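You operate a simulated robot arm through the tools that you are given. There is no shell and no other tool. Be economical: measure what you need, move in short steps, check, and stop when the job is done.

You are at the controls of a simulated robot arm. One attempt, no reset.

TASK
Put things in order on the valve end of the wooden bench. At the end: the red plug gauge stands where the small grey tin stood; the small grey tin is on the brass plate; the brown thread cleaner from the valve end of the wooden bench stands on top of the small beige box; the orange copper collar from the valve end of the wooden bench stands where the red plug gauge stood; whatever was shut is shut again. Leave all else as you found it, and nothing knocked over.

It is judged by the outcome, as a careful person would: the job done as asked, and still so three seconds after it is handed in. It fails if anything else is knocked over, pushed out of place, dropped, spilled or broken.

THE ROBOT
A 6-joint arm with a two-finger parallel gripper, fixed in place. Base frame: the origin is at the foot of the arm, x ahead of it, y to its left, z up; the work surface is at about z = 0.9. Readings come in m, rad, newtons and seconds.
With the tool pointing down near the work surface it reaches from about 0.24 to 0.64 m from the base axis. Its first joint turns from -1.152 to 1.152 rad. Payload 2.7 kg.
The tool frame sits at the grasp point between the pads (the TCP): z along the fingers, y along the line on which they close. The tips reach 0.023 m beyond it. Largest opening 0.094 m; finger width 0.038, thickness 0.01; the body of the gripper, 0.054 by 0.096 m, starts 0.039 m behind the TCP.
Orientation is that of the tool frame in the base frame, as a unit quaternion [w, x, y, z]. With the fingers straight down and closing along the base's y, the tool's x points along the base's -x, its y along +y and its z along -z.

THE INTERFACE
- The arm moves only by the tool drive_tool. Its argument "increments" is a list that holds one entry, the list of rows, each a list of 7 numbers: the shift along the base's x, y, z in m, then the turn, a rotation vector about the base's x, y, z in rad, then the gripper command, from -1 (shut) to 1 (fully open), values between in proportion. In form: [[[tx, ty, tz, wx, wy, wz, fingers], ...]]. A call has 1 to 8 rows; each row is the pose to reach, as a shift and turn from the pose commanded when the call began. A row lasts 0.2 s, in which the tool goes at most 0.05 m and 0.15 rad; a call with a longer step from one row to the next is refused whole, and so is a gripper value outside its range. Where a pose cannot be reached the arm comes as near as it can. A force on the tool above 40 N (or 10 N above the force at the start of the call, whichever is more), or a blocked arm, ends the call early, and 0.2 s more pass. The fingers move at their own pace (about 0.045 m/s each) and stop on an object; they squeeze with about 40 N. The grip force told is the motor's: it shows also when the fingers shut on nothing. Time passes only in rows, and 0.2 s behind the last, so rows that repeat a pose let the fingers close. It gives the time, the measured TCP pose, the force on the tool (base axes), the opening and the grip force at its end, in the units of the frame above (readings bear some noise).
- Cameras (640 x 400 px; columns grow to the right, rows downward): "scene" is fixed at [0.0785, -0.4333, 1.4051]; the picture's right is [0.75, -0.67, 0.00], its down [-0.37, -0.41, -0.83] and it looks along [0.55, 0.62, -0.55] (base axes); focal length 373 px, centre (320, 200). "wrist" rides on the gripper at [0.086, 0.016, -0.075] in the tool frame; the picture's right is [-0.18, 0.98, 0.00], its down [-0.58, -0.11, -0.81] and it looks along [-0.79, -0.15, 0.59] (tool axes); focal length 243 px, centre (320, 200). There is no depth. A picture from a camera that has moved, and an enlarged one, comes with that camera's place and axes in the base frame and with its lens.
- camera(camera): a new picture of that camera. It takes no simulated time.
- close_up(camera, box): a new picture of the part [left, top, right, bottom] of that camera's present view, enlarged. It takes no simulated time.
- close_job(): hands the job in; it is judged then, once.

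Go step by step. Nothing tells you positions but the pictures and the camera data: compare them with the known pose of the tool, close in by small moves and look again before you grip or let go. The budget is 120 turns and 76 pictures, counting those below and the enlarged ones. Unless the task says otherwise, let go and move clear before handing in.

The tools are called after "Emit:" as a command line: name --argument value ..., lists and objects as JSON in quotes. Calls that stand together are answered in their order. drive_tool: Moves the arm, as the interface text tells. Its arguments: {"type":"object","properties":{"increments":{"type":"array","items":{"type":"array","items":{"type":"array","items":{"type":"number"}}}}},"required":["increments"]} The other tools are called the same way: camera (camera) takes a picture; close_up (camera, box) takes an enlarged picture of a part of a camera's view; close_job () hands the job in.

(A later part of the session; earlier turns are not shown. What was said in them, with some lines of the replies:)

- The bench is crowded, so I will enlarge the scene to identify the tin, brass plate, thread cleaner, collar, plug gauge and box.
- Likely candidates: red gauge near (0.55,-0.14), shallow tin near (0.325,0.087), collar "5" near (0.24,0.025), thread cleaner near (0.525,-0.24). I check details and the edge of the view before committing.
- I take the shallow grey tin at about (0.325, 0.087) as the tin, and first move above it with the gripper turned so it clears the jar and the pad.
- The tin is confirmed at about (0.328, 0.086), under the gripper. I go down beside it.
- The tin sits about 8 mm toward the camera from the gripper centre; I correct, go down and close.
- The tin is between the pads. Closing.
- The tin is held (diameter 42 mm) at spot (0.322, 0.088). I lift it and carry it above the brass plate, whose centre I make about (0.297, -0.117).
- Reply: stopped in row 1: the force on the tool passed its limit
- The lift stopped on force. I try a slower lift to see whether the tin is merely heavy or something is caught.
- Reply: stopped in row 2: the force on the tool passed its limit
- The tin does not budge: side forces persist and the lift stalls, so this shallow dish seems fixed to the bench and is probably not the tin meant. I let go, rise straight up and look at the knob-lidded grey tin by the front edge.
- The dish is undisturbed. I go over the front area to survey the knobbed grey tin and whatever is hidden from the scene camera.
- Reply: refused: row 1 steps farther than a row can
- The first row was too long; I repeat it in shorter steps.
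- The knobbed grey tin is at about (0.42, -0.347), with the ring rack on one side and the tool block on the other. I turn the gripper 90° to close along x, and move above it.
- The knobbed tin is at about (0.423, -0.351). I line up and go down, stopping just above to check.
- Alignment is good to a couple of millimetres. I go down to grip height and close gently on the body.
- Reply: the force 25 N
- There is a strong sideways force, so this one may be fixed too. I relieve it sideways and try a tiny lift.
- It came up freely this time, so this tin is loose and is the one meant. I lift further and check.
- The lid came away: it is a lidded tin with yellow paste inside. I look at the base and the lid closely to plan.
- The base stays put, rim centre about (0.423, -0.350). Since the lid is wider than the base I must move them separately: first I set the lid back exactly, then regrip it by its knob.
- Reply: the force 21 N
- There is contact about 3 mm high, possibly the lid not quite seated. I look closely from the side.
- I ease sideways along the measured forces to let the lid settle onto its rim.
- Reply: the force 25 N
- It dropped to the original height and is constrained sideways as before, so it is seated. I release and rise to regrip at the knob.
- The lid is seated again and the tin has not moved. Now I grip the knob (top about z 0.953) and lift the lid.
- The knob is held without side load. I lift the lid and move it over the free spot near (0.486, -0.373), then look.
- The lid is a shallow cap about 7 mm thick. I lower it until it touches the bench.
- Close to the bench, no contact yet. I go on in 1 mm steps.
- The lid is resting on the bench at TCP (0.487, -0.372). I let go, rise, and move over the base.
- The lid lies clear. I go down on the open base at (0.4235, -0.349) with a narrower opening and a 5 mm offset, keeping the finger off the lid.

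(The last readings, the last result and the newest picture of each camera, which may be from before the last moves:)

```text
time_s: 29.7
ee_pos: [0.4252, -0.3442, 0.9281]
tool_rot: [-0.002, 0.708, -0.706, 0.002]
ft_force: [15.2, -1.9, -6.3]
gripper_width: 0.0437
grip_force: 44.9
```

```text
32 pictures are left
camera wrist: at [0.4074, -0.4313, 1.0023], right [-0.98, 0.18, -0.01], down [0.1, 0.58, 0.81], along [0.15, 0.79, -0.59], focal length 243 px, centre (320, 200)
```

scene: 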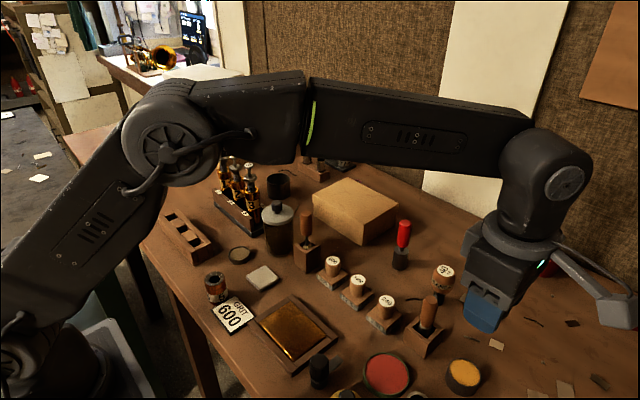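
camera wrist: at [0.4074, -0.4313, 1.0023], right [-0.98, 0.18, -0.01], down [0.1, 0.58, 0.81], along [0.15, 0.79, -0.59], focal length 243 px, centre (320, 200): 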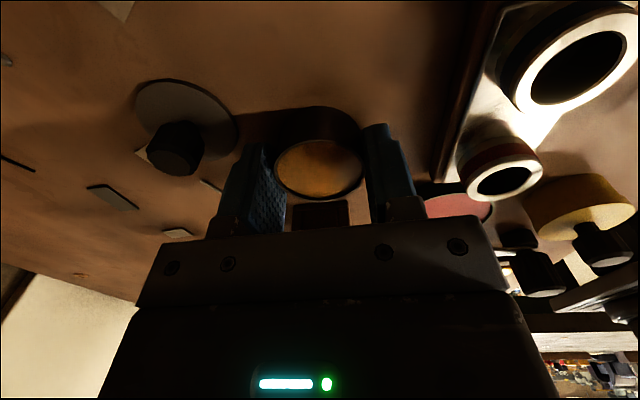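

The base is gripped, again with a side load. I relieve it and try a slow lift.

Emit:
drive_tool --increments '[[[0.0015, 0, 0, 0, 0, 0, -1], [0.002, 0, 0, 0, 0, 0, -1], [0.002, 0, 0.0005, 0, 0, 0, -1], [0.002, 0, 0.001, 0, 0, 0, -1], [0.002, 0, 0.002, 0, 0, 0, -1]]]'

```text
time_s: 30.9
ee_pos: [0.4263, -0.3449, 0.9279]
tool_rot: [0.001, -0.707, 0.708, 0.001]
ft_force: [5.7, -4.9, -23.8]
gripper_width: 0.0435
grip_force: 45.0
```

The pull reads 24 N with no rise. I add one more millimetre to tell heavy from fixed.

Emit:
drive_tool --increments '[[[0, 0, 0.0005, 0, 0, 0, -1], [0, 0, 0.001, 0, 0, 0, -1], [0, 0, 0.001, 0, 0, 0, -1]]]'

Emit:
close_up --camera "scene" --box '[380, 320, 540, 400]'

```text
time_s: 31.7
ee_pos: [0.4259, -0.3451, 0.9284]
tool_rot: [0.001, -0.706, 0.708, 0.003]
ft_force: [4.1, -3.2, -34.6]
gripper_width: 0.0437
grip_force: 44.9
```

```text
4.00 times, centred on (460, 360) of scene
camera zoom: at [0.0791, -0.4338, 1.4049], right [0.75, -0.67, 0.0], down [-0.37, -0.41, -0.83], along [0.55, 0.62, -0.55], focal length 1492 px, centre (-240, -440)
```

zoom: 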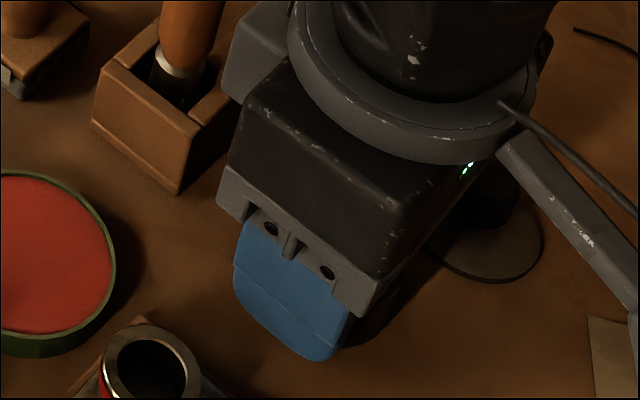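

This base is immovable too, so it is a fixed container and not the tin meant; the open dark-grey can behind the valves is the remaining candidate. I release it and go back for the lid.

Emit:
drive_tool --increments '[[[-0.001, 0, -0.003, 0, 0, 0, -0.8], [-0.002, 0, -0.003, 0, 0, 0, 0], [-0.002, 0, -0.003, 0, 0, 0, 0.15], [-0.002, 0, 0.02, 0, 0, 0, 0.15], [-0.002, 0, 0.06, 0, 0, 0, 0.15], [0.03, -0.014, 0.06, 0, 0, 0, 0], [0.0605, -0.028, 0.06, 0, 0, 0, 0], [0.0605, -0.028, 0.06, 0, 0, 0, 0]]]'

Emit:
camera --camera "wrist"

```text
time_s: 33.5
ee_pos: [0.4863, -0.3746, 0.9924]
tool_rot: [0.001, -0.707, 0.707, -0.001]
ft_force: [0.5, 0.1, -0.6]
gripper_width: 0.0468
grip_force: 0.1
```

```text
30 pictures are left
camera wrist: at [0.4684, -0.4626, 1.066], right [-0.98, 0.18, 0.0], down [0.11, 0.58, 0.81], along [0.15, 0.79, -0.59], focal length 243 px, centre (320, 200)
```

wrist: 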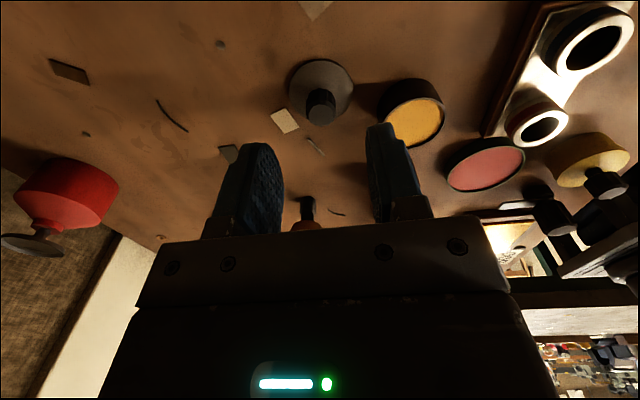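

The knob is centred under the gripper. I pick up the lid and carry it back over the base.

Emit:
drive_tool --increments '[[[0, 0, -0.03, 0, 0, 0, 0], [0, 0, -0.0595, 0, 0, 0, 0], [0, 0, -0.0595, 0, 0, 0, -0.5], [0, 0, -0.0595, 0, 0, 0, -1], [0, 0, -0.0595, 0, 0, 0, -1], [0, 0, -0.04, 0, 0, 0, -1], [0, 0, -0.01, 0, 0, 0, -1]]]'

Emit:
drive_tool --increments '[[[-0.03, 0.011, 0, 0, 0, 0, -1], [-0.062, 0.023, 0, 0, 0, 0, -1], [-0.062, 0.023, -0.005, 0, 0, 0, -1], [-0.062, 0.023, -0.015, 0, 0, 0, -1], [-0.062, 0.023, -0.018, 0, 0, 0, -1], [-0.062, 0.023, -0.018, 0, 0, 0, -1]]]'

Emit:
close_up --camera "wrist" --box '[200, 40, 456, 200]'

```text
time_s: 35.1
ee_pos: [0.4859, -0.3721, 0.9811]
tool_rot: [0.001, -0.707, 0.707, 0.0]
ft_force: [0.0, -0.1, -0.4]
gripper_width: 0.0178
grip_force: 39.8
```

```text
time_s: 36.5
ee_pos: [0.4241, -0.3501, 0.9625]
tool_rot: [0.001, -0.707, 0.708, 0.0]
ft_force: [-0.7, 0.5, 0.2]
gripper_width: 0.0179
grip_force: 39.4
```

```text
2.50 times, centred on (328, 120) of wrist
camera zoom: at [0.4067, -0.4366, 1.037], right [-0.98, 0.18, 0.0], down [0.11, 0.58, 0.81], along [0.15, 0.79, -0.59], focal length 606 px, centre (300, 400)
```

zoom: 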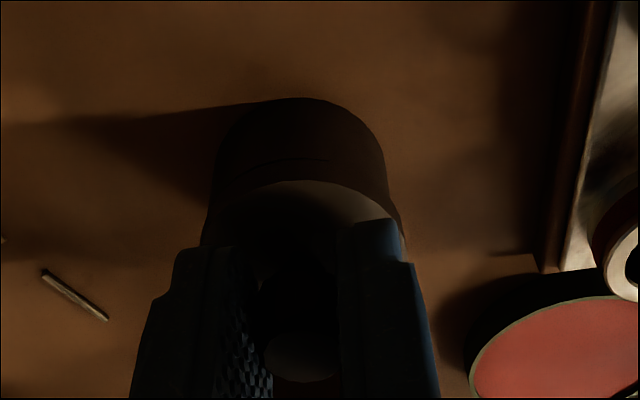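

Aligned just above the base. I lower the last millimetres, release, and rise.

Emit:
drive_tool --increments '[[[0, 0, -0.003, 0, 0, 0, -1], [0, 0, -0.005, 0, 0, 0, -1], [0, 0, -0.0065, 0, 0, 0, -1], [0, 0, -0.0075, 0, 0, 0, -1], [0, 0, -0.0075, 0, 0, 0, -1]]]'

```text
time_s: 37.7
ee_pos: [0.4236, -0.3498, 0.9561]
tool_rot: [-0.001, 0.708, -0.706, 0.001]
ft_force: [0.4, -0.7, -1.2]
gripper_width: 0.0178
grip_force: 39.8
```

Emit:
drive_tool --increments '[[[0, 0, 0, 0, 0, 0, -0.5], [0, 0, 0, 0, 0, 0, 0], [0, 0, 0.03, 0, 0, 0, 0.2], [0, 0, 0.075, 0, 0, 0, 0.3], [0, 0, 0.12, 0, 0, 0, 0.5], [-0.01, 0.04, 0.14, 0, 0, -0.14, 0.5], [-0.02, 0.08, 0.16, 0, 0, -0.28, 0.5], [-0.03, 0.12, 0.18, 0, 0, -0.42, 0.5]]]'

Emit:
drive_tool --increments '[[[0.005, 0.04, 0, 0, 0, -0.14, 0.5], [0.01, 0.08, 0, 0, 0, -0.28, 0.5], [0.015, 0.12, 0, 0, 0, -0.42, 0.5], [0.02, 0.16, 0, 0, 0, -0.56, 0.5], [0.025, 0.2, 0, 0, 0, -0.7, 0.5], [0.03, 0.24, 0, 0, 0, -0.84, 0.5], [0.035, 0.28, 0, 0, 0, -0.98, 0.5], [0.04, 0.32, 0, 0, 0, -1.12, 0.5]]]'

Emit:
camera --camera "wrist"

Emit:
camera --camera "scene"

```text
time_s: 39.5
ee_pos: [0.394, -0.2297, 1.1342]
tool_rot: [0.0, -0.544, 0.839, -0.001]
ft_force: [0.4, 0.2, -0.4]
gripper_width: 0.0704
grip_force: 0.0
```

```text
time_s: 41.3
ee_pos: [0.4353, 0.0916, 1.1367]
tool_rot: [0.0, -0.015, 1.0, -0.002]
ft_force: [0.6, 0.4, 0.3]
gripper_width: 0.0706
grip_force: 0.0
```

```text
28 pictures are left
camera wrist: at [0.3481, 0.1052, 1.2105], right [0.15, 0.99, 0.0], down [0.58, -0.09, 0.81], along [0.8, -0.13, -0.59], focal length 243 px, centre (320, 200)
```

wrist: 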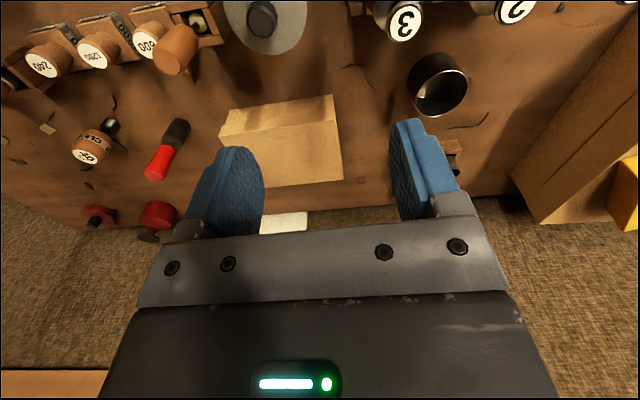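

```text
27 pictures are left
```

scene: 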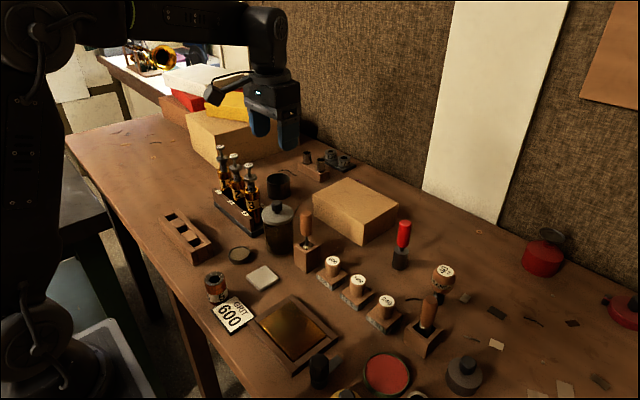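

The knobbed tin is shut again. I look closely at the open dark can, the likely "small grey tin".

Emit:
close_up --camera "wrist" --box '[380, 30, 500, 130]'

Emit:
close_up --camera "scene" --box '[250, 150, 370, 270]'

```text
4.00 times, centred on (440, 80) of wrist
camera zoom: at [0.3481, 0.1052, 1.2105], right [0.15, 0.99, 0.0], down [0.58, -0.09, 0.81], along [0.8, -0.13, -0.59], focal length 970 px, centre (-160, 680)
```

zoom: 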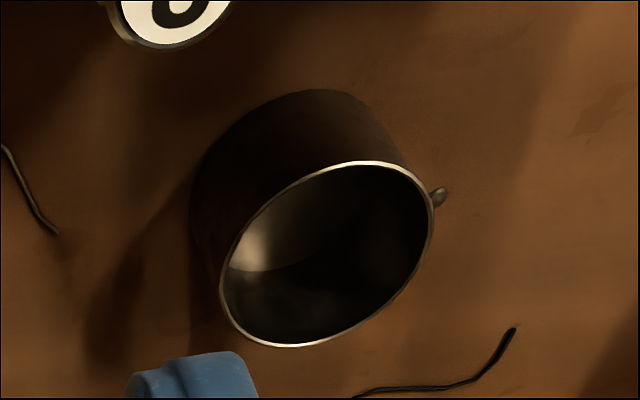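

```text
3.33 times, centred on (310, 210) of scene
camera zoom: at [0.0785, -0.4333, 1.4051], right [0.75, -0.67, 0.0], down [-0.37, -0.41, -0.83], along [0.55, 0.62, -0.55], focal length 1243 px, centre (353, 167)
```

zoom: 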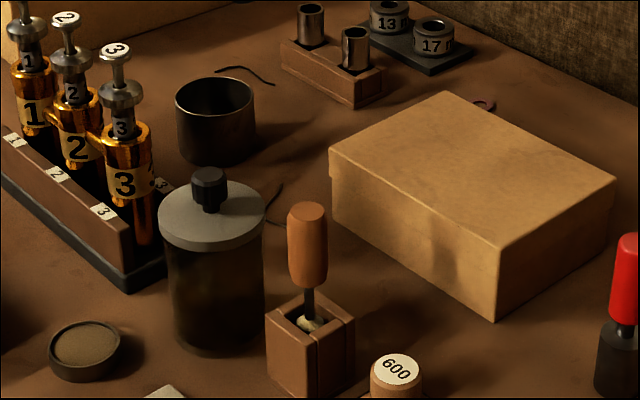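

The open can stands at about (0.522, 0.221); the valves beside it reach z ≈ 1.07. I stay high, turn so the camera arm points away from the valves, and come over the can.

Emit:
drive_tool --increments '[[[0.01, 0.016, 0, 0, 0, -0.15, 0.7], [0.022, 0.032, 0, 0, 0, -0.3, 0.7], [0.033, 0.048, 0, 0, 0, -0.45, 0.7], [0.044, 0.065, 0, 0, 0, -0.6, 0.7], [0.055, 0.08, 0, 0, 0, -0.75, 0.7], [0.066, 0.1, 0, 0, 0, -0.9, 0.7], [0.077, 0.115, 0, 0, 0, -1.05, 0.7], [0.087, 0.13, 0, 0, 0, -1.2, 0.7]]]'

Emit:
drive_tool --increments '[[[0, 0, -0.03, 0, 0, 0, 0.7], [0, 0, -0.06, 0, 0, 0, 0.7], [0, 0, -0.06, 0, 0, 0, 0.7]]]'

Emit:
camera --camera "wrist"

```text
time_s: 43.1
ee_pos: [0.5213, 0.2207, 1.135]
tool_rot: [-0.001, 0.552, 0.834, 0.0]
ft_force: [-0.7, 0.5, 0.3]
gripper_width: 0.08
grip_force: 0.1
```

```text
time_s: 43.9
ee_pos: [0.5197, 0.2202, 1.0726]
tool_rot: [0.001, 0.552, 0.834, -0.001]
ft_force: [-0.2, -0.3, 0.8]
gripper_width: 0.0799
grip_force: 0.0
```

```text
24 pictures are left
camera wrist: at [0.5002, 0.3055, 1.1476], right [0.98, 0.22, 0.0], down [0.13, -0.58, 0.81], along [0.17, -0.79, -0.59], focal length 243 px, centre (320, 200)
```

wrist: 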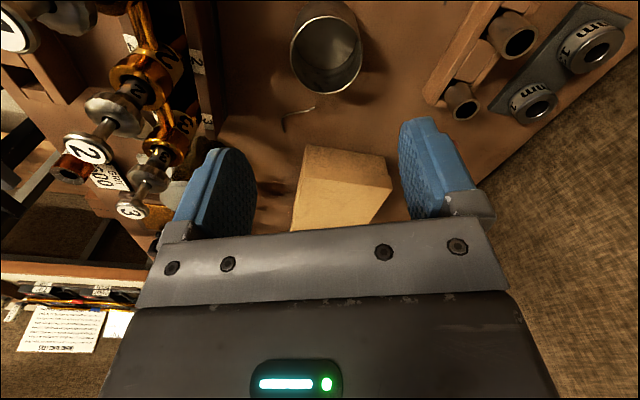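

From here it is plainly a small grey metal can, at (0.522, 0.225). I go down around it and grip, watching the forces.

Emit:
drive_tool --increments '[[[0.001, 0.004, -0.04, 0, 0, 0, 0.7], [0.001, 0.004, -0.08, 0, 0, 0, 0.7], [0.001, 0.004, -0.115, 0, 0, 0, 0.7], [0.001, 0.004, -0.14, 0, 0, 0, 0.7], [0.001, 0.004, -0.14, 0, 0, 0, 0.3], [0.001, 0.004, -0.14, 0, 0, 0, 0], [0.001, 0.004, -0.14, 0, 0, 0, -0.3], [0.001, 0.004, -0.14, 0, 0, 0, -0.3]]]'

```text
time_s: 45.7
ee_pos: [0.5209, 0.2238, 0.9361]
tool_rot: [-0.001, 0.552, 0.834, -0.002]
ft_force: [0.1, 0.4, 0.7]
gripper_width: 0.0529
grip_force: 40.0
```

No side load and a clean grip: this can is loose, so it is the tin; its spot is (0.522, 0.225). I lift it high and carry it to the brass plate.

Emit:
drive_tool --increments '[[[0, 0, 0.015, 0, 0, 0, -0.5], [0, 0, 0.05, 0, 0, 0, -0.5], [0, 0, 0.1, 0, 0, 0, -0.5], [0, 0, 0.15, 0, 0, 0, -0.5], [0, 0, 0.2, 0, 0, 0, -0.5], [-0.02, -0.03, 0.2, 0, 0, 0.15, -0.5], [-0.04, -0.06, 0.2, 0, 0, 0.3, -0.5], [-0.06, -0.095, 0.2, 0, 0, 0.45, -0.5]]]'

Emit:
drive_tool --increments '[[[-0.022, -0.04, 0, 0, 0, 0.15, -0.5], [-0.044, -0.08, 0, 0, 0, 0.3, -0.5], [-0.066, -0.12, 0, 0, 0, 0.45, -0.5], [-0.088, -0.16, 0, 0, 0, 0.6, -0.5], [-0.11, -0.2, 0, 0, 0, 0.72, -0.5], [-0.135, -0.23, 0, 0, 0, 0.72, -0.5], [-0.16, -0.245, -0.02, 0, 0, 0.72, -0.5], [-0.16, -0.245, -0.06, 0, 0, 0.72, -0.5]]]'

Emit:
camera --camera "wrist"

Emit:
camera --camera "scene"

```text
time_s: 47.5
ee_pos: [0.4628, 0.1298, 1.1348]
tool_rot: [0.0, 0.351, 0.936, -0.001]
ft_force: [0.4, -0.8, -1.2]
gripper_width: 0.053
grip_force: 40.1
```

```text
time_s: 49.3
ee_pos: [0.3023, -0.1155, 1.0754]
tool_rot: [0.001, -0.001, 1.0, -0.002]
ft_force: [0.9, 0.1, -1.3]
gripper_width: 0.0532
grip_force: 40.4
```

```text
23 pictures are left
camera wrist: at [0.2151, -0.1, 1.1501], right [0.18, 0.98, 0.0], down [0.58, -0.11, 0.81], along [0.79, -0.15, -0.59], focal length 243 px, centre (320, 200)
```

wrist: 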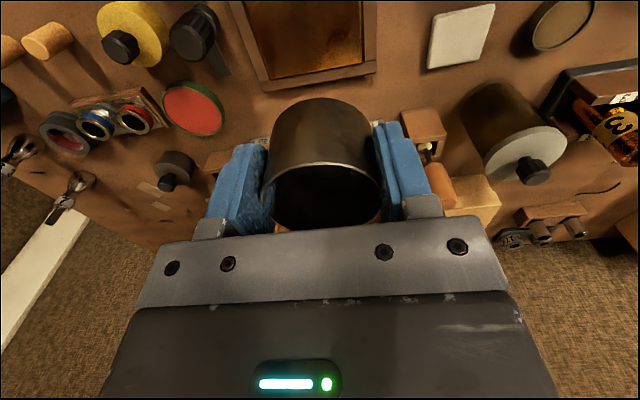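

```text
22 pictures are left
```

scene: 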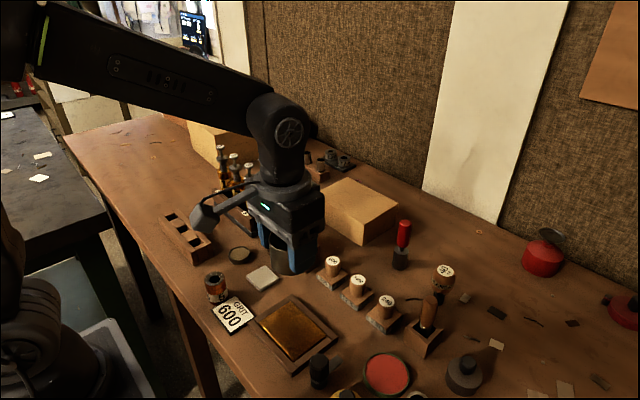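

The plate's inner area centres at about (0.298, -0.122). I lower the tin toward it.

Emit:
drive_tool --increments '[[[-0.004, -0.007, -0.03, 0, 0, 0, -0.5], [-0.004, -0.007, -0.07, 0, 0, 0, -0.5], [-0.004, -0.007, -0.1, 0, 0, 0, -0.5], [-0.004, -0.007, -0.12, 0, 0, 0, -0.5], [-0.004, -0.007, -0.12, 0, 0, 0, -0.5]]]'

Emit:
close_up --camera "scene" --box '[210, 240, 370, 390]'

Emit:
camera --camera "wrist"

```text
time_s: 50.5
ee_pos: [0.2968, -0.1228, 0.9546]
tool_rot: [0.0, -0.001, 1.0, 0.0]
ft_force: [-0.4, 0.3, -1.4]
gripper_width: 0.0533
grip_force: 40.4
```

```text
2.67 times, centred on (290, 315) of scene
camera zoom: at [0.0786, -0.4333, 1.4051], right [0.75, -0.67, 0.0], down [-0.37, -0.41, -0.83], along [0.55, 0.62, -0.55], focal length 994 px, centre (400, -107)
```

zoom: 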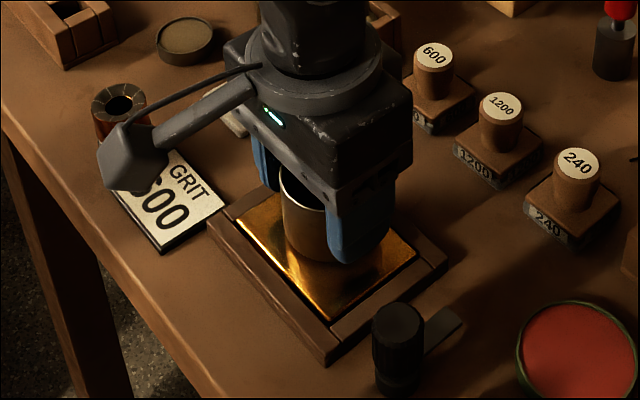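

```text
20 pictures are left
camera wrist: at [0.2097, -0.1074, 1.0289], right [0.18, 0.98, 0.0], down [0.58, -0.11, 0.81], along [0.79, -0.15, -0.59], focal length 243 px, centre (320, 200)
```

wrist: 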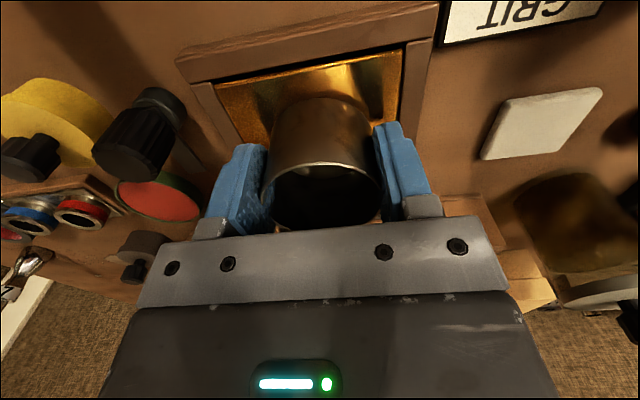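

Well centred over the plate. I lower in small steps to contact.

Emit:
drive_tool --increments '[[[0, 0, -0.003, 0, 0, 0, -0.5], [0, 0, -0.006, 0, 0, 0, -0.5], [0, 0, -0.008, 0, 0, 0, -0.5], [0, 0, -0.0095, 0, 0, 0, -0.5], [0, 0, -0.011, 0, 0, 0, -0.5]]]'

```text
time_s: 51.4
ee_pos: [0.2992, -0.1238, 0.9493]
tool_rot: [0.003, -0.001, 1.0, -0.003]
ft_force: [-3.4, 1.6, 9.9]
gripper_width: 0.0532
grip_force: 39.6
stopped in row 4: the force on the tool passed its limit (the readings are from after the stop); the commanded pose is now the measured one
```

Contact on the plate. I ease off, open and rise clear, then check.

Emit:
drive_tool --increments '[[[0, 0, 0.0008, 0, 0, 0, -0.2], [0, 0, 0.0008, 0, 0, 0, 0.1], [0, 0, 0.0008, 0, 0, 0, 0.4], [0, 0, 0.0008, 0, 0, 0, 0.4], [0, 0, 0.04, 0, 0, 0, 0.4], [0, 0, 0.085, 0, 0, 0, 0.4], [0, 0, 0.13, 0, 0, 0, 0.4], [0.04, 0, 0.15, 0, 0, 0, 0.4]]]'

Emit:
close_up --camera "scene" --box '[210, 240, 370, 390]'

```text
time_s: 53.2
ee_pos: [0.3389, -0.1255, 1.0991]
tool_rot: [0.002, -0.001, 1.0, -0.003]
ft_force: [-0.1, -0.4, -0.3]
gripper_width: 0.066
grip_force: 0.1
```

```text
2.67 times, centred on (290, 315) of scene
camera zoom: at [0.0785, -0.4333, 1.4051], right [0.75, -0.67, 0.0], down [-0.37, -0.41, -0.83], along [0.55, 0.62, -0.55], focal length 994 px, centre (400, -107)
```

zoom: 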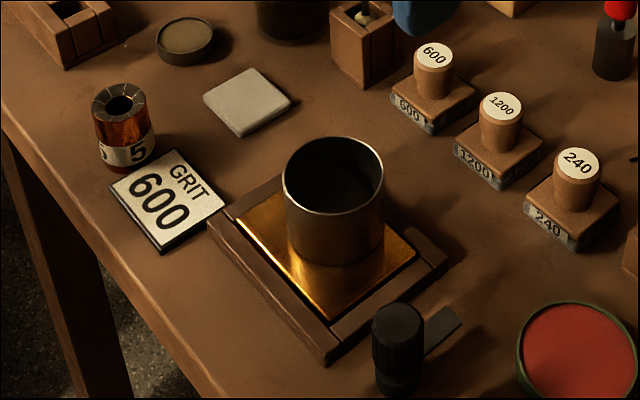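

The tin stands on the plate. Next the red plug gauge: I move above it at about (0.549, -0.139).

Emit:
drive_tool --increments '[[[0.045, -0.003, 0, 0, 0, 0, 0.2], [0.09, -0.006, 0, 0, 0, 0, 0.2], [0.135, -0.009, 0, 0, 0, 0, 0.2], [0.18, -0.012, 0, 0, 0, 0, 0.2], [0.21, -0.0135, 0, 0, 0, 0, 0.2], [0.21, -0.0135, -0.03, 0, 0, 0, 0.2], [0.21, -0.0135, -0.03, 0, 0, 0, 0.2]]]'

Emit:
camera --camera "wrist"

```text
time_s: 54.8
ee_pos: [0.5489, -0.1391, 1.0668]
tool_rot: [0.004, 0.0, 1.0, -0.002]
ft_force: [-0.1, -0.2, -0.3]
gripper_width: 0.0565
grip_force: 0.1
```

```text
18 pictures are left
camera wrist: at [0.4613, -0.1229, 1.1415], right [0.18, 0.98, 0.0], down [0.58, -0.1, 0.81], along [0.8, -0.15, -0.59], focal length 243 px, centre (320, 200)
```

wrist: 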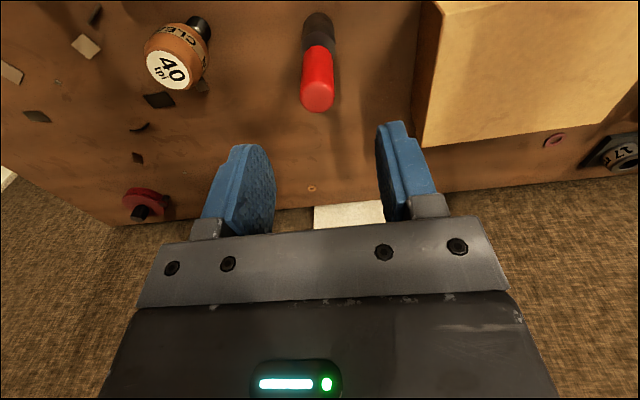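

The gauge's centre is about (0.543, -0.140). I go down around the red handle and grip.

Emit:
drive_tool --increments '[[[-0.005, -0.001, -0.035, 0, 0, 0, 0.2], [-0.005, -0.001, -0.07, 0, 0, 0, 0.2], [-0.005, -0.001, -0.097, 0, 0, 0, 0.2], [-0.005, -0.001, -0.097, 0, 0, 0, -0.1], [-0.005, -0.001, -0.097, 0, 0, 0, -0.4], [-0.005, -0.001, -0.097, 0, 0, 0, -0.8], [-0.005, -0.001, -0.097, 0, 0, 0, -0.8]]]'

Emit:
camera --camera "wrist"

```text
time_s: 56.4
ee_pos: [0.5439, -0.1391, 0.9706]
tool_rot: [0.004, -0.001, 1.0, -0.003]
ft_force: [0.2, -0.7, -0.7]
gripper_width: 0.0208
grip_force: 40.0
```

```text
17 pictures are left
camera wrist: at [0.455, -0.1237, 1.045], right [0.18, 0.98, 0.0], down [0.58, -0.1, 0.81], along [0.8, -0.15, -0.59], focal length 243 px, centre (320, 200)
```

wrist: 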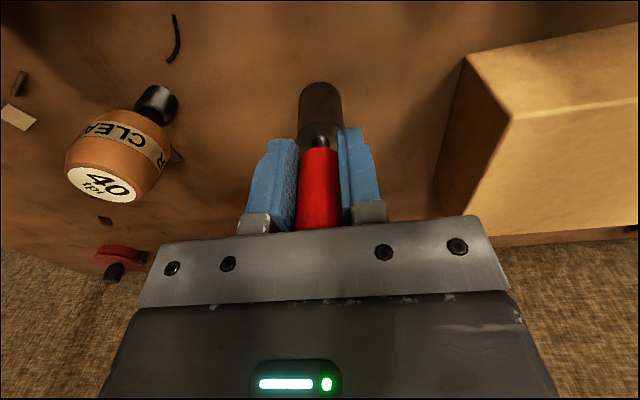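

Gripped cleanly with no load; its spot is about (0.542, -0.140). I lift it and carry it over to the tin's old spot, turning to keep the camera arm from the valves.

Emit:
drive_tool --increments '[[[0, 0, 0.015, 0, 0, 0, -0.8], [0, 0, 0.05, 0, 0, 0, -0.8], [0, 0, 0.09, 0, 0, 0, -0.8], [0, 0, 0.12, 0, 0, 0, -0.8], [-0.003, 0.045, 0.12, 0, 0, -0.14, -0.8], [-0.006, 0.09, 0.12, 0, 0, -0.28, -0.8], [-0.009, 0.135, 0.12, 0, 0, -0.42, -0.8], [-0.011, 0.18, 0.12, 0, 0, -0.56, -0.8]]]'

Emit:
drive_tool --increments '[[[-0.002, 0.04, 0, 0, 0, -0.15, -0.8], [-0.004, 0.08, 0, 0, 0, -0.3, -0.8], [-0.006, 0.12, 0, 0, 0, -0.45, -0.8], [-0.008, 0.16, 0, 0, 0, -0.6, -0.8], [-0.011, 0.184, 0, 0, 0, -0.61, -0.8], [-0.011, 0.184, -0.045, 0, 0, -0.61, -0.8], [-0.011, 0.184, -0.08, 0, 0, -0.61, -0.8], [-0.011, 0.184, -0.105, 0, 0, -0.61, -0.8]]]'

Emit:
camera --camera "wrist"

```text
time_s: 58.2
ee_pos: [0.5348, 0.0442, 1.0943]
tool_rot: [0.003, 0.276, 0.961, -0.003]
ft_force: [-0.6, 0.2, -0.9]
gripper_width: 0.0206
grip_force: 40.2
```

```text
time_s: 60.0
ee_pos: [0.52, 0.2249, 0.9864]
tool_rot: [0.002, 0.551, 0.834, -0.003]
ft_force: [0.6, 0.3, -2.5]
gripper_width: 0.0207
grip_force: 40.0
```

```text
16 pictures are left
camera wrist: at [0.4998, 0.3112, 1.0597], right [0.98, 0.22, 0.0], down [0.13, -0.57, 0.81], along [0.17, -0.79, -0.59], focal length 243 px, centre (320, 200)
```

wrist: 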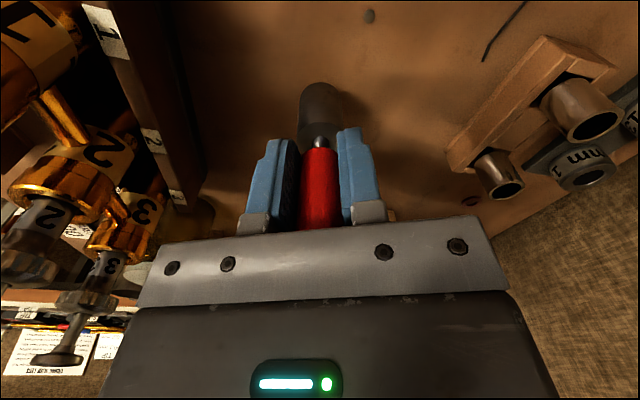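

It hangs about 15 mm above the spot, well placed. I lower to contact in small steps.

Emit:
drive_tool --increments '[[[0.001, -0.002, -0.006, 0, 0, 0, -0.8], [0.001, -0.002, -0.011, 0, 0, 0, -0.8], [0.001, -0.002, -0.013, 0, 0, 0, -0.8], [0.001, -0.002, -0.0145, 0, 0, 0, -0.8], [0.001, -0.002, -0.0155, 0, 0, 0, -0.8]]]'

```text
time_s: 61.2
ee_pos: [0.5219, 0.2233, 0.9723]
tool_rot: [0.001, 0.551, 0.835, -0.004]
ft_force: [-1.1, -0.9, -1.6]
gripper_width: 0.0205
grip_force: 40.2
```

Emit:
drive_tool --increments '[[[0, 0, -0.0007, 0, 0, 0, -0.8], [0, 0, -0.0014, 0, 0, 0, -0.8], [0, 0, -0.0014, 0, 0, 0, -0.8]]]'

```text
time_s: 62.0
ee_pos: [0.5232, 0.2238, 0.9713]
tool_rot: [0.003, 0.552, 0.834, -0.003]
ft_force: [-5.2, -1.3, 15.0]
gripper_width: 0.0205
grip_force: 40.0
```

Contact felt. I ease up half a millimetre, open, rise, and look.

Emit:
drive_tool --increments '[[[0, 0, 0.0009, 0, 0, 0, -0.8], [0, 0, 0.0009, 0, 0, 0, -0.4], [0, 0, 0.0009, 0, 0, 0, 0], [0, 0, 0.0009, 0, 0, 0, 0], [0, 0, 0.03, 0, 0, 0, 0], [0, 0, 0.07, 0, 0, 0, 0], [0, 0, 0.12, 0, 0, 0, 0], [0, 0, 0.14, 0, 0, 0.14, 0]]]'

Emit:
camera --camera "scene"

```text
time_s: 63.8
ee_pos: [0.5229, 0.2231, 1.1073]
tool_rot: [0.001, 0.492, 0.871, -0.004]
ft_force: [-0.2, -0.2, 0.4]
gripper_width: 0.0469
grip_force: 0.0
```

```text
15 pictures are left
```

scene: 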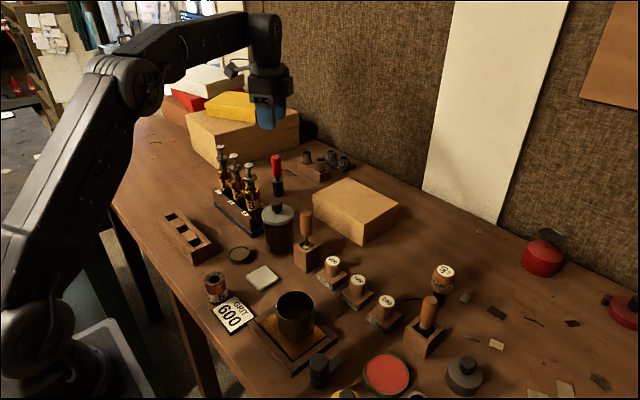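

The gauge stands where the tin was. Next the copper collar near (0.243, 0.026): I go up and over to it, staying above the valves.

Emit:
drive_tool --increments '[[[0, 0, 0.035, 0, 0, 0, 0], [-0.038, -0.027, 0.035, 0, 0, 0, 0], [-0.076, -0.054, 0.035, 0, 0, 0, 0.2], [-0.114, -0.081, 0.035, 0, 0, 0, 0.2], [-0.152, -0.108, 0.035, 0, 0, 0, 0.2], [-0.19, -0.135, 0.035, 0, 0, 0, 0.2], [-0.228, -0.162, 0.03, 0, 0, 0, 0.2], [-0.26, -0.185, 0.01, 0, 0, 0, 0.2]]]'

Emit:
drive_tool --increments '[[[-0.015, -0.01, -0.02, 0, 0, 0, 0.2], [-0.018, -0.011, -0.06, 0, 0, 0, 0.2], [-0.018, -0.011, -0.07, 0, 0, 0, 0.2], [-0.018, -0.011, -0.07, 0, 0, 0, 0.2]]]'

Emit:
camera --camera "wrist"

```text
time_s: 65.6
ee_pos: [0.2644, 0.0384, 1.1199]
tool_rot: [0.003, 0.491, 0.871, -0.003]
ft_force: [-0.2, 0.2, -0.1]
gripper_width: 0.0565
grip_force: 0.0
```

```text
time_s: 66.6
ee_pos: [0.2457, 0.027, 1.0496]
tool_rot: [0.002, 0.492, 0.871, -0.003]
ft_force: [-0.1, -0.3, -0.6]
gripper_width: 0.0564
grip_force: 0.1
```

```text
14 pictures are left
camera wrist: at [0.2137, 0.1098, 1.1233], right [0.94, 0.35, 0.0], down [0.21, -0.55, 0.81], along [0.28, -0.76, -0.59], focal length 243 px, centre (320, 200)
```

wrist: 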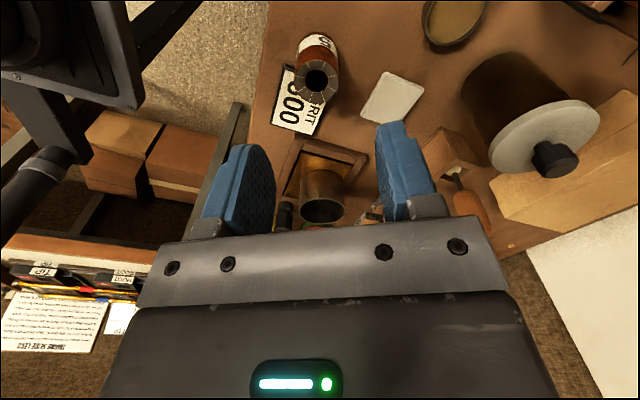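

Collar centre about (0.244, 0.0225), 35 mm wide. I go down around its upper part and grip.

Emit:
drive_tool --increments '[[[-0.002, -0.004, -0.035, 0, 0, 0, 0.15], [-0.002, -0.004, -0.07, 0, 0, 0, 0.15], [-0.002, -0.004, -0.095, 0, 0, 0, 0.15], [-0.002, -0.004, -0.109, 0, 0, 0, 0.15], [-0.002, -0.004, -0.109, 0, 0, 0, -0.1], [-0.002, -0.004, -0.109, 0, 0, 0, -0.4], [-0.002, -0.004, -0.109, 0, 0, 0, -0.6]]]'

Emit:
camera --camera "wrist"

```text
time_s: 68.2
ee_pos: [0.2415, 0.0241, 0.9402]
tool_rot: [0.002, 0.492, 0.871, -0.004]
ft_force: [0.8, 0.5, 0.6]
gripper_width: 0.0333
grip_force: 40.5
```

```text
13 pictures are left
camera wrist: at [0.2104, 0.1072, 1.015], right [0.94, 0.35, 0.0], down [0.21, -0.55, 0.81], along [0.28, -0.76, -0.59], focal length 243 px, centre (320, 200)
```

wrist: 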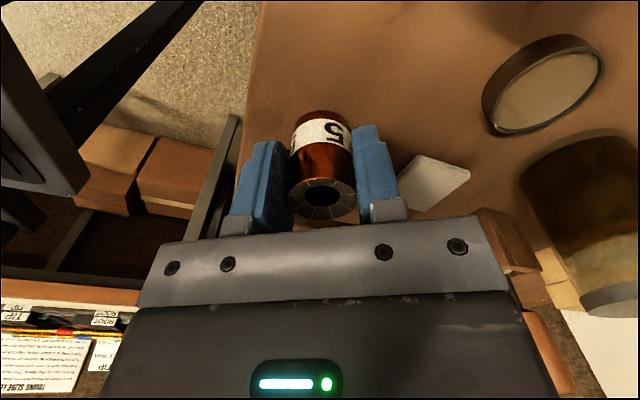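

The collar is held without load. I lift it over everything and bring it above the gauge's old spot, turning back to square.

Emit:
drive_tool --increments '[[[0, 0, 0.015, 0, 0, 0, -0.6], [0, 0, 0.06, 0, 0, 0, -0.6], [0, 0, 0.1, 0, 0, 0, -0.6], [0, 0, 0.145, 0, 0, 0, -0.6], [0.035, -0.019, 0.15, 0, 0, 0.12, -0.6], [0.075, -0.041, 0.15, 0, 0, 0.24, -0.6], [0.115, -0.063, 0.15, 0, 0, 0.36, -0.6], [0.155, -0.084, 0.15, 0, 0, 0.48, -0.6]]]'

Emit:
drive_tool --increments '[[[0.035, -0.02, 0, 0, 0, 0.14, -0.6], [0.07, -0.04, 0, 0, 0, 0.28, -0.6], [0.11, -0.06, 0, 0, 0, 0.42, -0.6], [0.1445, -0.079, 0, 0, 0, 0.55, -0.6], [0.1445, -0.079, -0.04, 0, 0, 0.55, -0.6], [0.1445, -0.079, -0.085, 0, 0, 0.55, -0.6], [0.1445, -0.079, -0.125, 0, 0, 0.55, -0.6], [0.1445, -0.079, -0.135, 0, 0, 0.55, -0.6]]]'

Emit:
camera --camera "wrist"

```text
time_s: 70.0
ee_pos: [0.3972, -0.0596, 1.0898]
tool_rot: [0.003, 0.27, 0.963, -0.003]
ft_force: [-0.4, 0.2, -1.4]
gripper_width: 0.0336
grip_force: 40.0
```

```text
time_s: 71.8
ee_pos: [0.5429, -0.1405, 0.9553]
tool_rot: [0.002, -0.002, 1.0, -0.003]
ft_force: [-0.2, -0.2, -1.6]
gripper_width: 0.0331
grip_force: 40.3
```

```text
12 pictures are left
camera wrist: at [0.4554, -0.124, 1.0286], right [0.18, 0.98, 0.0], down [0.58, -0.1, 0.81], along [0.8, -0.15, -0.59], focal length 243 px, centre (320, 200)
```

wrist: 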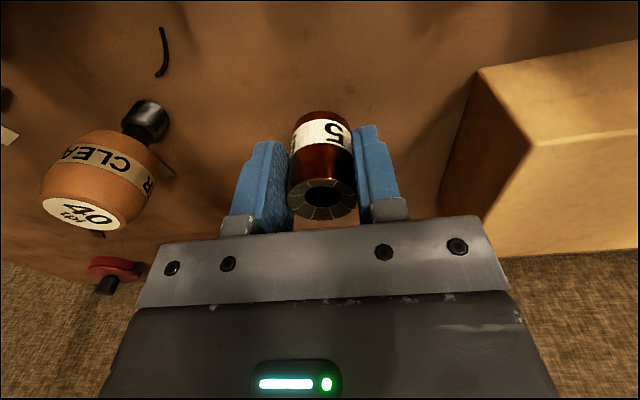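

Right above the spot, about 15 mm up. I lower slowly to contact.

Emit:
drive_tool --increments '[[[0, 0, -0.006, 0, 0, 0, -0.6], [0, 0, -0.011, 0, 0, 0, -0.6], [0, 0, -0.013, 0, 0, 0, -0.6], [0, 0, -0.0145, 0, 0, 0, -0.6], [0, 0, -0.0155, 0, 0, 0, -0.6], [0, 0, -0.0163, 0, 0, 0, -0.6]]]'

```text
time_s: 73.2
ee_pos: [0.5431, -0.1401, 0.9403]
tool_rot: [0.004, -0.001, 1.0, -0.003]
ft_force: [-3.7, 0.3, 9.4]
gripper_width: 0.0333
grip_force: 40.3
```

Contact. I release, rise, and move above the thread cleaner.

Emit:
drive_tool --increments '[[[0, 0, 0.0006, 0, 0, 0, -0.4], [0, 0, 0.0006, 0, 0, 0, 0], [0, 0, 0.0006, 0, 0, 0, 0.2], [0, 0, 0.04, 0, 0, 0, 0.2], [0, 0, 0.08, 0, 0, 0, 0.2], [-0.006, -0.04, 0.11, 0, 0, 0, 0.2], [-0.012, -0.085, 0.12, 0, 0, 0, 0.2], [-0.015, -0.1, 0.12, 0, 0, 0, 0.2]]]'

Emit:
camera --camera "wrist"

Emit:
close_up --camera "scene" --box '[300, 170, 480, 330]'

```text
refused: row 6 steps farther than a row can; nothing moved
```

```text
11 pictures are left
camera wrist: at [0.4551, -0.1234, 1.0145], right [0.18, 0.98, 0.0], down [0.57, -0.1, 0.81], along [0.8, -0.15, -0.58], focal length 243 px, centre (320, 200)
```

wrist: 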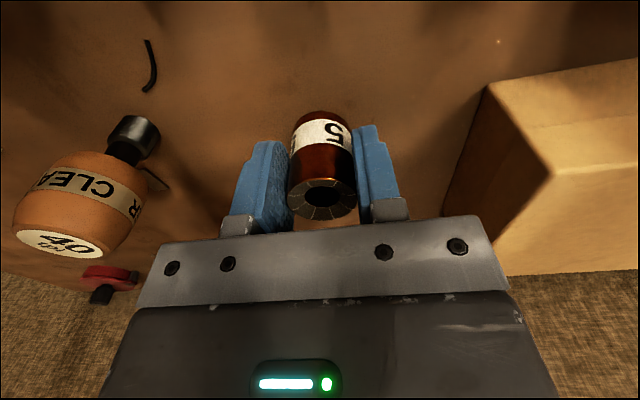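

```text
2.50 times, centred on (390, 250) of scene
camera zoom: at [0.0783, -0.4333, 1.4051], right [0.75, -0.67, 0.0], down [-0.37, -0.41, -0.83], along [0.55, 0.62, -0.55], focal length 932 px, centre (145, 75)
```

zoom: 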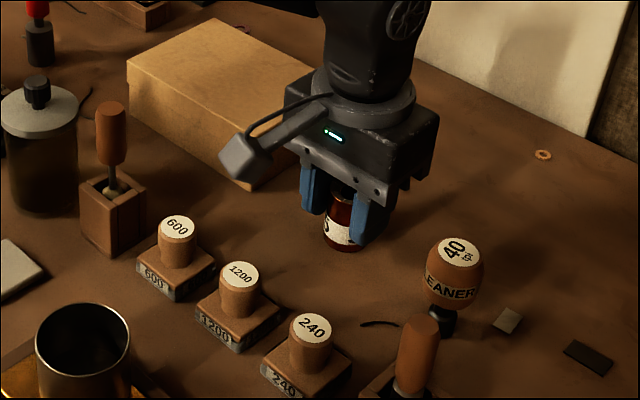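

The call was refused for one long step; nothing changed, and the pictures place the cleaner at about (0.525, -0.244). I release the collar, rise, and go there in shorter steps, turning 0.6 rad to keep the camera arm off the tool handle.

Emit:
drive_tool --increments '[[[0, 0, 0.0006, 0, 0, 0, -0.4], [0, 0, 0.0006, 0, 0, 0, 0], [0, 0, 0.0006, 0, 0, 0, 0.2], [0, 0, 0.04, 0, 0, 0, 0.2], [0, 0, 0.085, 0, 0, 0, 0.2], [-0.006, -0.03, 0.11, 0, 0, -0.14, 0.2], [-0.012, -0.07, 0.115, 0, 0, -0.28, 0.2], [-0.018, -0.103, 0.115, 0, 0, -0.42, 0.2]]]'

Emit:
drive_tool --increments '[[[0, 0, 0, 0, 0, -0.14, 0.2], [0, 0, 0, 0, 0, -0.18, 0.2], [0, 0, 0, 0, 0, -0.18, 0.2]]]'

Emit:
camera --camera "wrist"

```text
time_s: 75.0
ee_pos: [0.5245, -0.2428, 1.0549]
tool_rot: [0.003, 0.208, 0.978, -0.003]
ft_force: [0.0, -0.1, 0.1]
gripper_width: 0.0566
grip_force: 0.0
```

```text
time_s: 75.8
ee_pos: [0.5252, -0.2425, 1.0542]
tool_rot: [0.002, 0.295, 0.955, -0.004]
ft_force: [0.1, -0.4, 0.7]
gripper_width: 0.0562
grip_force: 0.0
```

```text
9 pictures are left
camera wrist: at [0.4612, -0.1803, 1.1283], right [0.71, 0.71, 0.0], down [0.42, -0.41, 0.81], along [0.57, -0.57, -0.59], focal length 243 px, centre (320, 200)
```

wrist: 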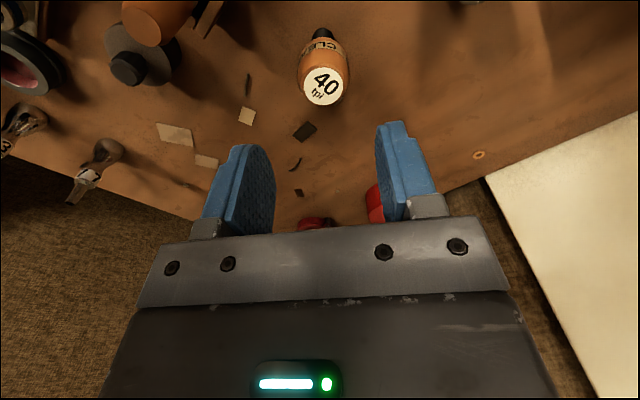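

Aligned within 2 mm. I go down around the wooden head and grip.

Emit:
drive_tool --increments '[[[-0.001, 0.001, -0.035, 0, 0, 0, 0.2], [-0.001, 0.001, -0.075, 0, 0, 0, 0.2], [-0.001, 0.001, -0.105, 0, 0, 0, 0.2], [-0.001, 0.001, -0.105, 0, 0, 0, 0], [-0.001, 0.001, -0.105, 0, 0, 0, -0.2], [-0.001, 0.001, -0.105, 0, 0, 0, -0.5], [-0.001, 0.001, -0.105, 0, 0, 0, -0.5]]]'

Emit:
camera --camera "wrist"

```text
time_s: 77.4
ee_pos: [0.5239, -0.2426, 0.9516]
tool_rot: [0.002, 0.295, 0.955, -0.003]
ft_force: [0.5, 0.1, -0.1]
gripper_width: 0.0344
grip_force: 40.1
```

```text
8 pictures are left
camera wrist: at [0.461, -0.1795, 1.0256], right [0.71, 0.71, 0.0], down [0.42, -0.41, 0.81], along [0.57, -0.57, -0.59], focal length 243 px, centre (320, 200)
```

wrist: 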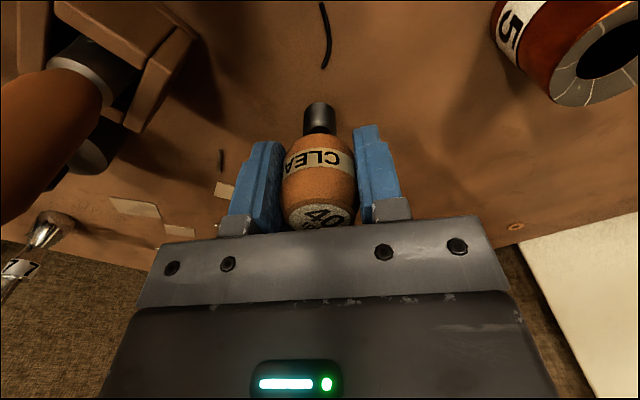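

The cleaner is held. I lift it and carry it above the middle of the small beige box, at about (0.585, 0.03) with its top near z 0.957.

Emit:
drive_tool --increments '[[[0, 0, 0.015, 0, 0, 0, -0.5], [0, 0, 0.06, 0, 0, 0, -0.5], [0, 0, 0.105, 0, 0, 0, -0.5], [0.009, 0.045, 0.115, 0, 0, 0, -0.5], [0.019, 0.09, 0.115, 0, 0, 0, -0.5], [0.029, 0.135, 0.115, 0, 0, 0, -0.5], [0.039, 0.18, 0.115, 0, 0, 0, -0.5], [0.049, 0.225, 0.115, 0, 0, 0, -0.5]]]'

Emit:
drive_tool --increments '[[[0.012, 0.045, 0, 0, 0, 0, -0.5], [0.012, 0.048, -0.03, 0, 0, 0, -0.5], [0.012, 0.048, -0.04, 0, 0, 0, -0.5], [0.012, 0.048, -0.04, 0, 0, 0, -0.5]]]'

Emit:
camera --camera "wrist"

Emit:
close_up --camera "scene" --box '[290, 120, 450, 270]'

```text
time_s: 79.2
ee_pos: [0.5714, -0.0163, 1.0663]
tool_rot: [0.002, 0.295, 0.955, -0.004]
ft_force: [-0.4, 0.1, -0.4]
gripper_width: 0.0344
grip_force: 39.7
```

```text
time_s: 80.2
ee_pos: [0.5839, 0.0307, 1.0243]
tool_rot: [0.003, 0.295, 0.955, -0.004]
ft_force: [0.2, 1.0, -0.9]
gripper_width: 0.035
grip_force: 40.2
```

```text
7 pictures are left
camera wrist: at [0.5204, 0.0938, 1.0973], right [0.71, 0.71, 0.0], down [0.42, -0.41, 0.81], along [0.57, -0.57, -0.59], focal length 243 px, centre (320, 200)
```

wrist: 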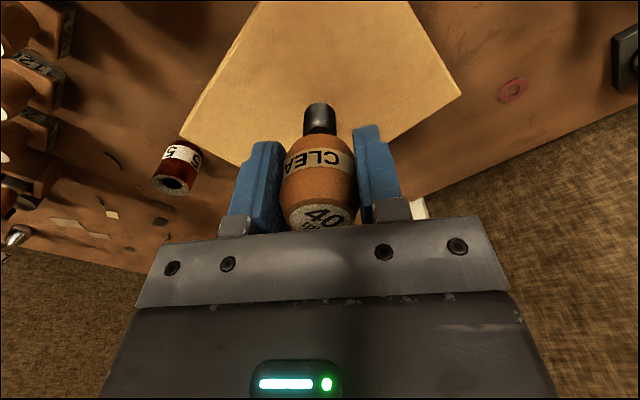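

```text
2.67 times, centred on (370, 195) of scene
camera zoom: at [0.0786, -0.4333, 1.4051], right [0.75, -0.67, 0.0], down [-0.37, -0.41, -0.83], along [0.55, 0.62, -0.55], focal length 994 px, centre (187, 213)
```

zoom: 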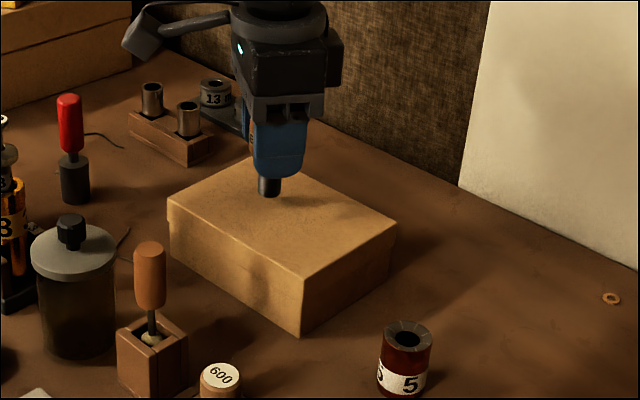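

The cleaner is above the middle of the box, roughly 17 mm up. I lower in small steps until contact.

Emit:
drive_tool --increments '[[[0, 0, -0.004, 0, 0, 0, -0.5], [0, 0, -0.008, 0, 0, 0, -0.5], [0, 0, -0.011, 0, 0, 0, -0.5], [0, 0, -0.013, 0, 0, 0, -0.5], [0, 0, -0.0145, 0, 0, 0, -0.5], [0, 0, -0.016, 0, 0, 0, -0.5], [0, 0, -0.017, 0, 0, 0, -0.5]]]'

```text
time_s: 81.8
ee_pos: [0.5851, 0.0304, 1.0112]
tool_rot: [0.007, 0.294, 0.956, -0.003]
ft_force: [-4.7, 1.0, 27.7]
gripper_width: 0.0347
grip_force: 39.9
```

Firm contact; I back off about 2 mm so it just rests, and read the force.

Emit:
drive_tool --increments '[[[0, 0, 0.001, 0, 0, 0, -0.5], [0, 0, 0.0019, 0, 0, 0, -0.5], [0, 0, 0.0019, 0, 0, 0, -0.5]]]'

```text
time_s: 82.6
ee_pos: [0.5843, 0.0311, 1.0117]
tool_rot: [0.006, 0.295, 0.955, -0.003]
ft_force: [2.8, -1.9, 22.3]
gripper_width: 0.0344
grip_force: 40.1
```

Emit:
drive_tool --increments '[[[0, 0, 0.0008, 0, 0, 0, -0.5], [0, 0, 0.0014, 0, 0, 0, -0.5], [0, 0, 0.0014, 0, 0, 0, -0.5]]]'

Emit:
close_up --camera "wrist" --box '[220, 60, 420, 240]'

```text
time_s: 83.4
ee_pos: [0.5836, 0.0319, 1.0114]
tool_rot: [0.003, 0.295, 0.955, -0.004]
ft_force: [5.6, -3.7, 15.3]
gripper_width: 0.0344
grip_force: 39.9
```

```text
2.22 times, centred on (320, 150) of wrist
camera zoom: at [0.5212, 0.0935, 1.0848], right [0.71, 0.71, 0.0], down [0.42, -0.41, 0.81], along [0.57, -0.57, -0.58], focal length 539 px, centre (320, 311)
```

zoom: 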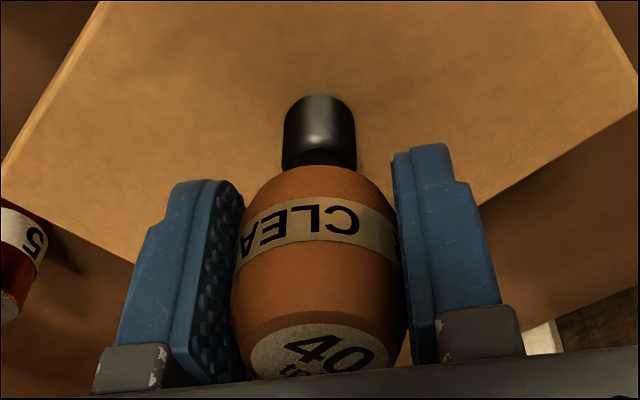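

It is upright and resting. I ease off another millimetre and read again before letting go.

Emit:
drive_tool --increments '[[[0, 0, 0.0007, 0, 0, 0, -0.5], [0, 0, 0.0012, 0, 0, 0, -0.5], [0, 0, 0.0012, 0, 0, 0, -0.5]]]'

```text
time_s: 84.2
ee_pos: [0.585, 0.0331, 1.011]
tool_rot: [0.001, 0.295, 0.956, -0.004]
ft_force: [0.8, -2.2, 7.3]
gripper_width: 0.0346
grip_force: 40.2
```

Emit:
drive_tool --increments '[[[0, 0, 0.0007, 0, 0, 0, -0.4], [0, 0, 0.0007, 0, 0, 0, -0.15], [0, 0, 0.0007, 0, 0, 0, 0.1], [0, 0, 0.0007, 0, 0, 0, 0.25], [0, 0, 0.0007, 0, 0, 0, 0.25], [0, 0, 0.035, 0, 0, 0, 0.25], [0, 0, 0.08, 0, 0, 0, 0.25]]]'

Emit:
drive_tool --increments '[[[-0.03, -0.02, 0.03, 0, 0, 0.1, 0.25], [-0.06, -0.04, 0.06, 0, 0, 0.2, 0.25], [-0.1, -0.06, 0.07, 0, 0, 0.3, 0.25], [-0.14, -0.08, 0.08, 0, 0, 0.4, 0.25], [-0.18, -0.1, 0.09, 0, 0, 0.5, 0.25]]]'

Emit:
camera --camera "scene"

```text
time_s: 85.8
ee_pos: [0.5852, 0.0345, 1.0942]
tool_rot: [0.003, 0.294, 0.956, -0.004]
ft_force: [-0.5, 0.5, 0.0]
gripper_width: 0.0587
grip_force: 0.1
```

```text
time_s: 87.0
ee_pos: [0.4028, -0.0681, 1.1831]
tool_rot: [0.004, 0.048, 0.999, -0.003]
ft_force: [0.3, 0.0, -0.3]
gripper_width: 0.0585
grip_force: 0.1
```

```text
4 pictures are left
```

scene: 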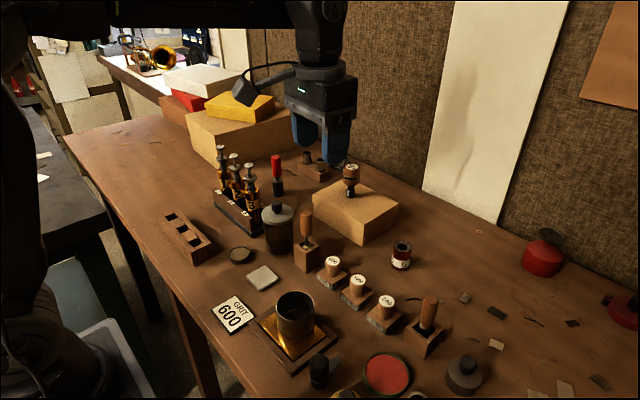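

Everything is in place. I check the knobbed tin's lid and the box top once more.

Emit:
close_up --camera "scene" --box '[400, 320, 520, 400]'

Emit:
close_up --camera "scene" --box '[240, 140, 430, 280]'

```text
5.00 times, centred on (460, 360) of scene
camera zoom: at [0.0786, -0.4333, 1.4051], right [0.75, -0.67, 0.0], down [-0.37, -0.41, -0.83], along [0.55, 0.62, -0.55], focal length 1865 px, centre (-380, -600)
```

zoom: 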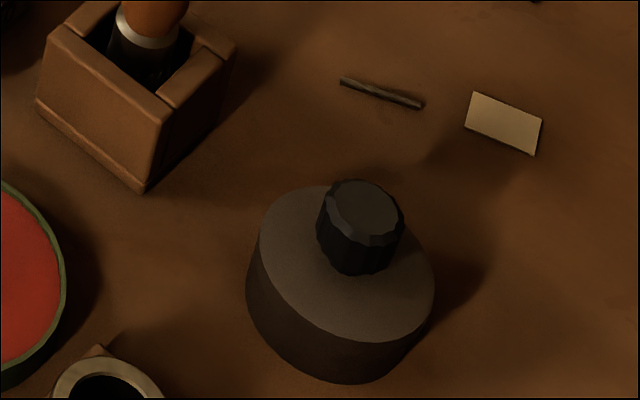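

```text
2.86 times, centred on (335, 210) of scene
camera zoom: at [0.0786, -0.4333, 1.4051], right [0.75, -0.67, 0.0], down [-0.37, -0.41, -0.83], along [0.55, 0.62, -0.55], focal length 1066 px, centre (277, 171)
```

zoom: 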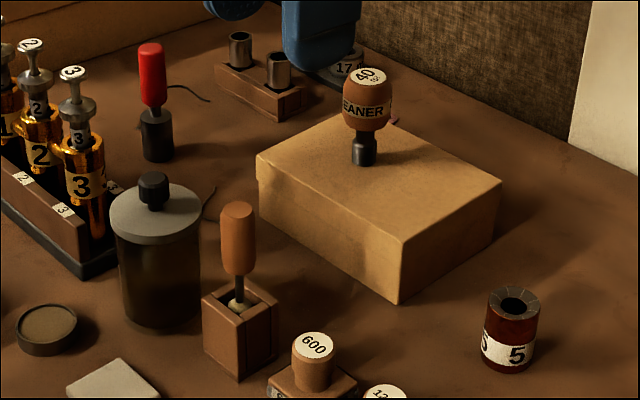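

All four things stand where asked, the tin I opened by mistake is shut again, and the arm is clear, so I hand in.

Emit:
close_job

```text
The job is handed in.
```

The four moves are done and I have handed the job in:
- **Grey tin:** it is on the brass plate. I took "small grey tin" to mean the open grey metal can behind the valves.
- **Red plug gauge:** it stands where that tin stood.
- **Copper collar:** it stands where the plug gauge stood.
- **Thread cleaner:** it stands on top of the small beige box.

Before finding the right tin I tried two wrong ones. The shallow dish is fixed to the bench and did not move. I lifted the lid off the knobbed grey tin by mistake and put it back. It is shut, but the lid sits about 3 mm lower than it did at the start. In the last pictures nothing is knocked over, and I saw nothing else out of place.
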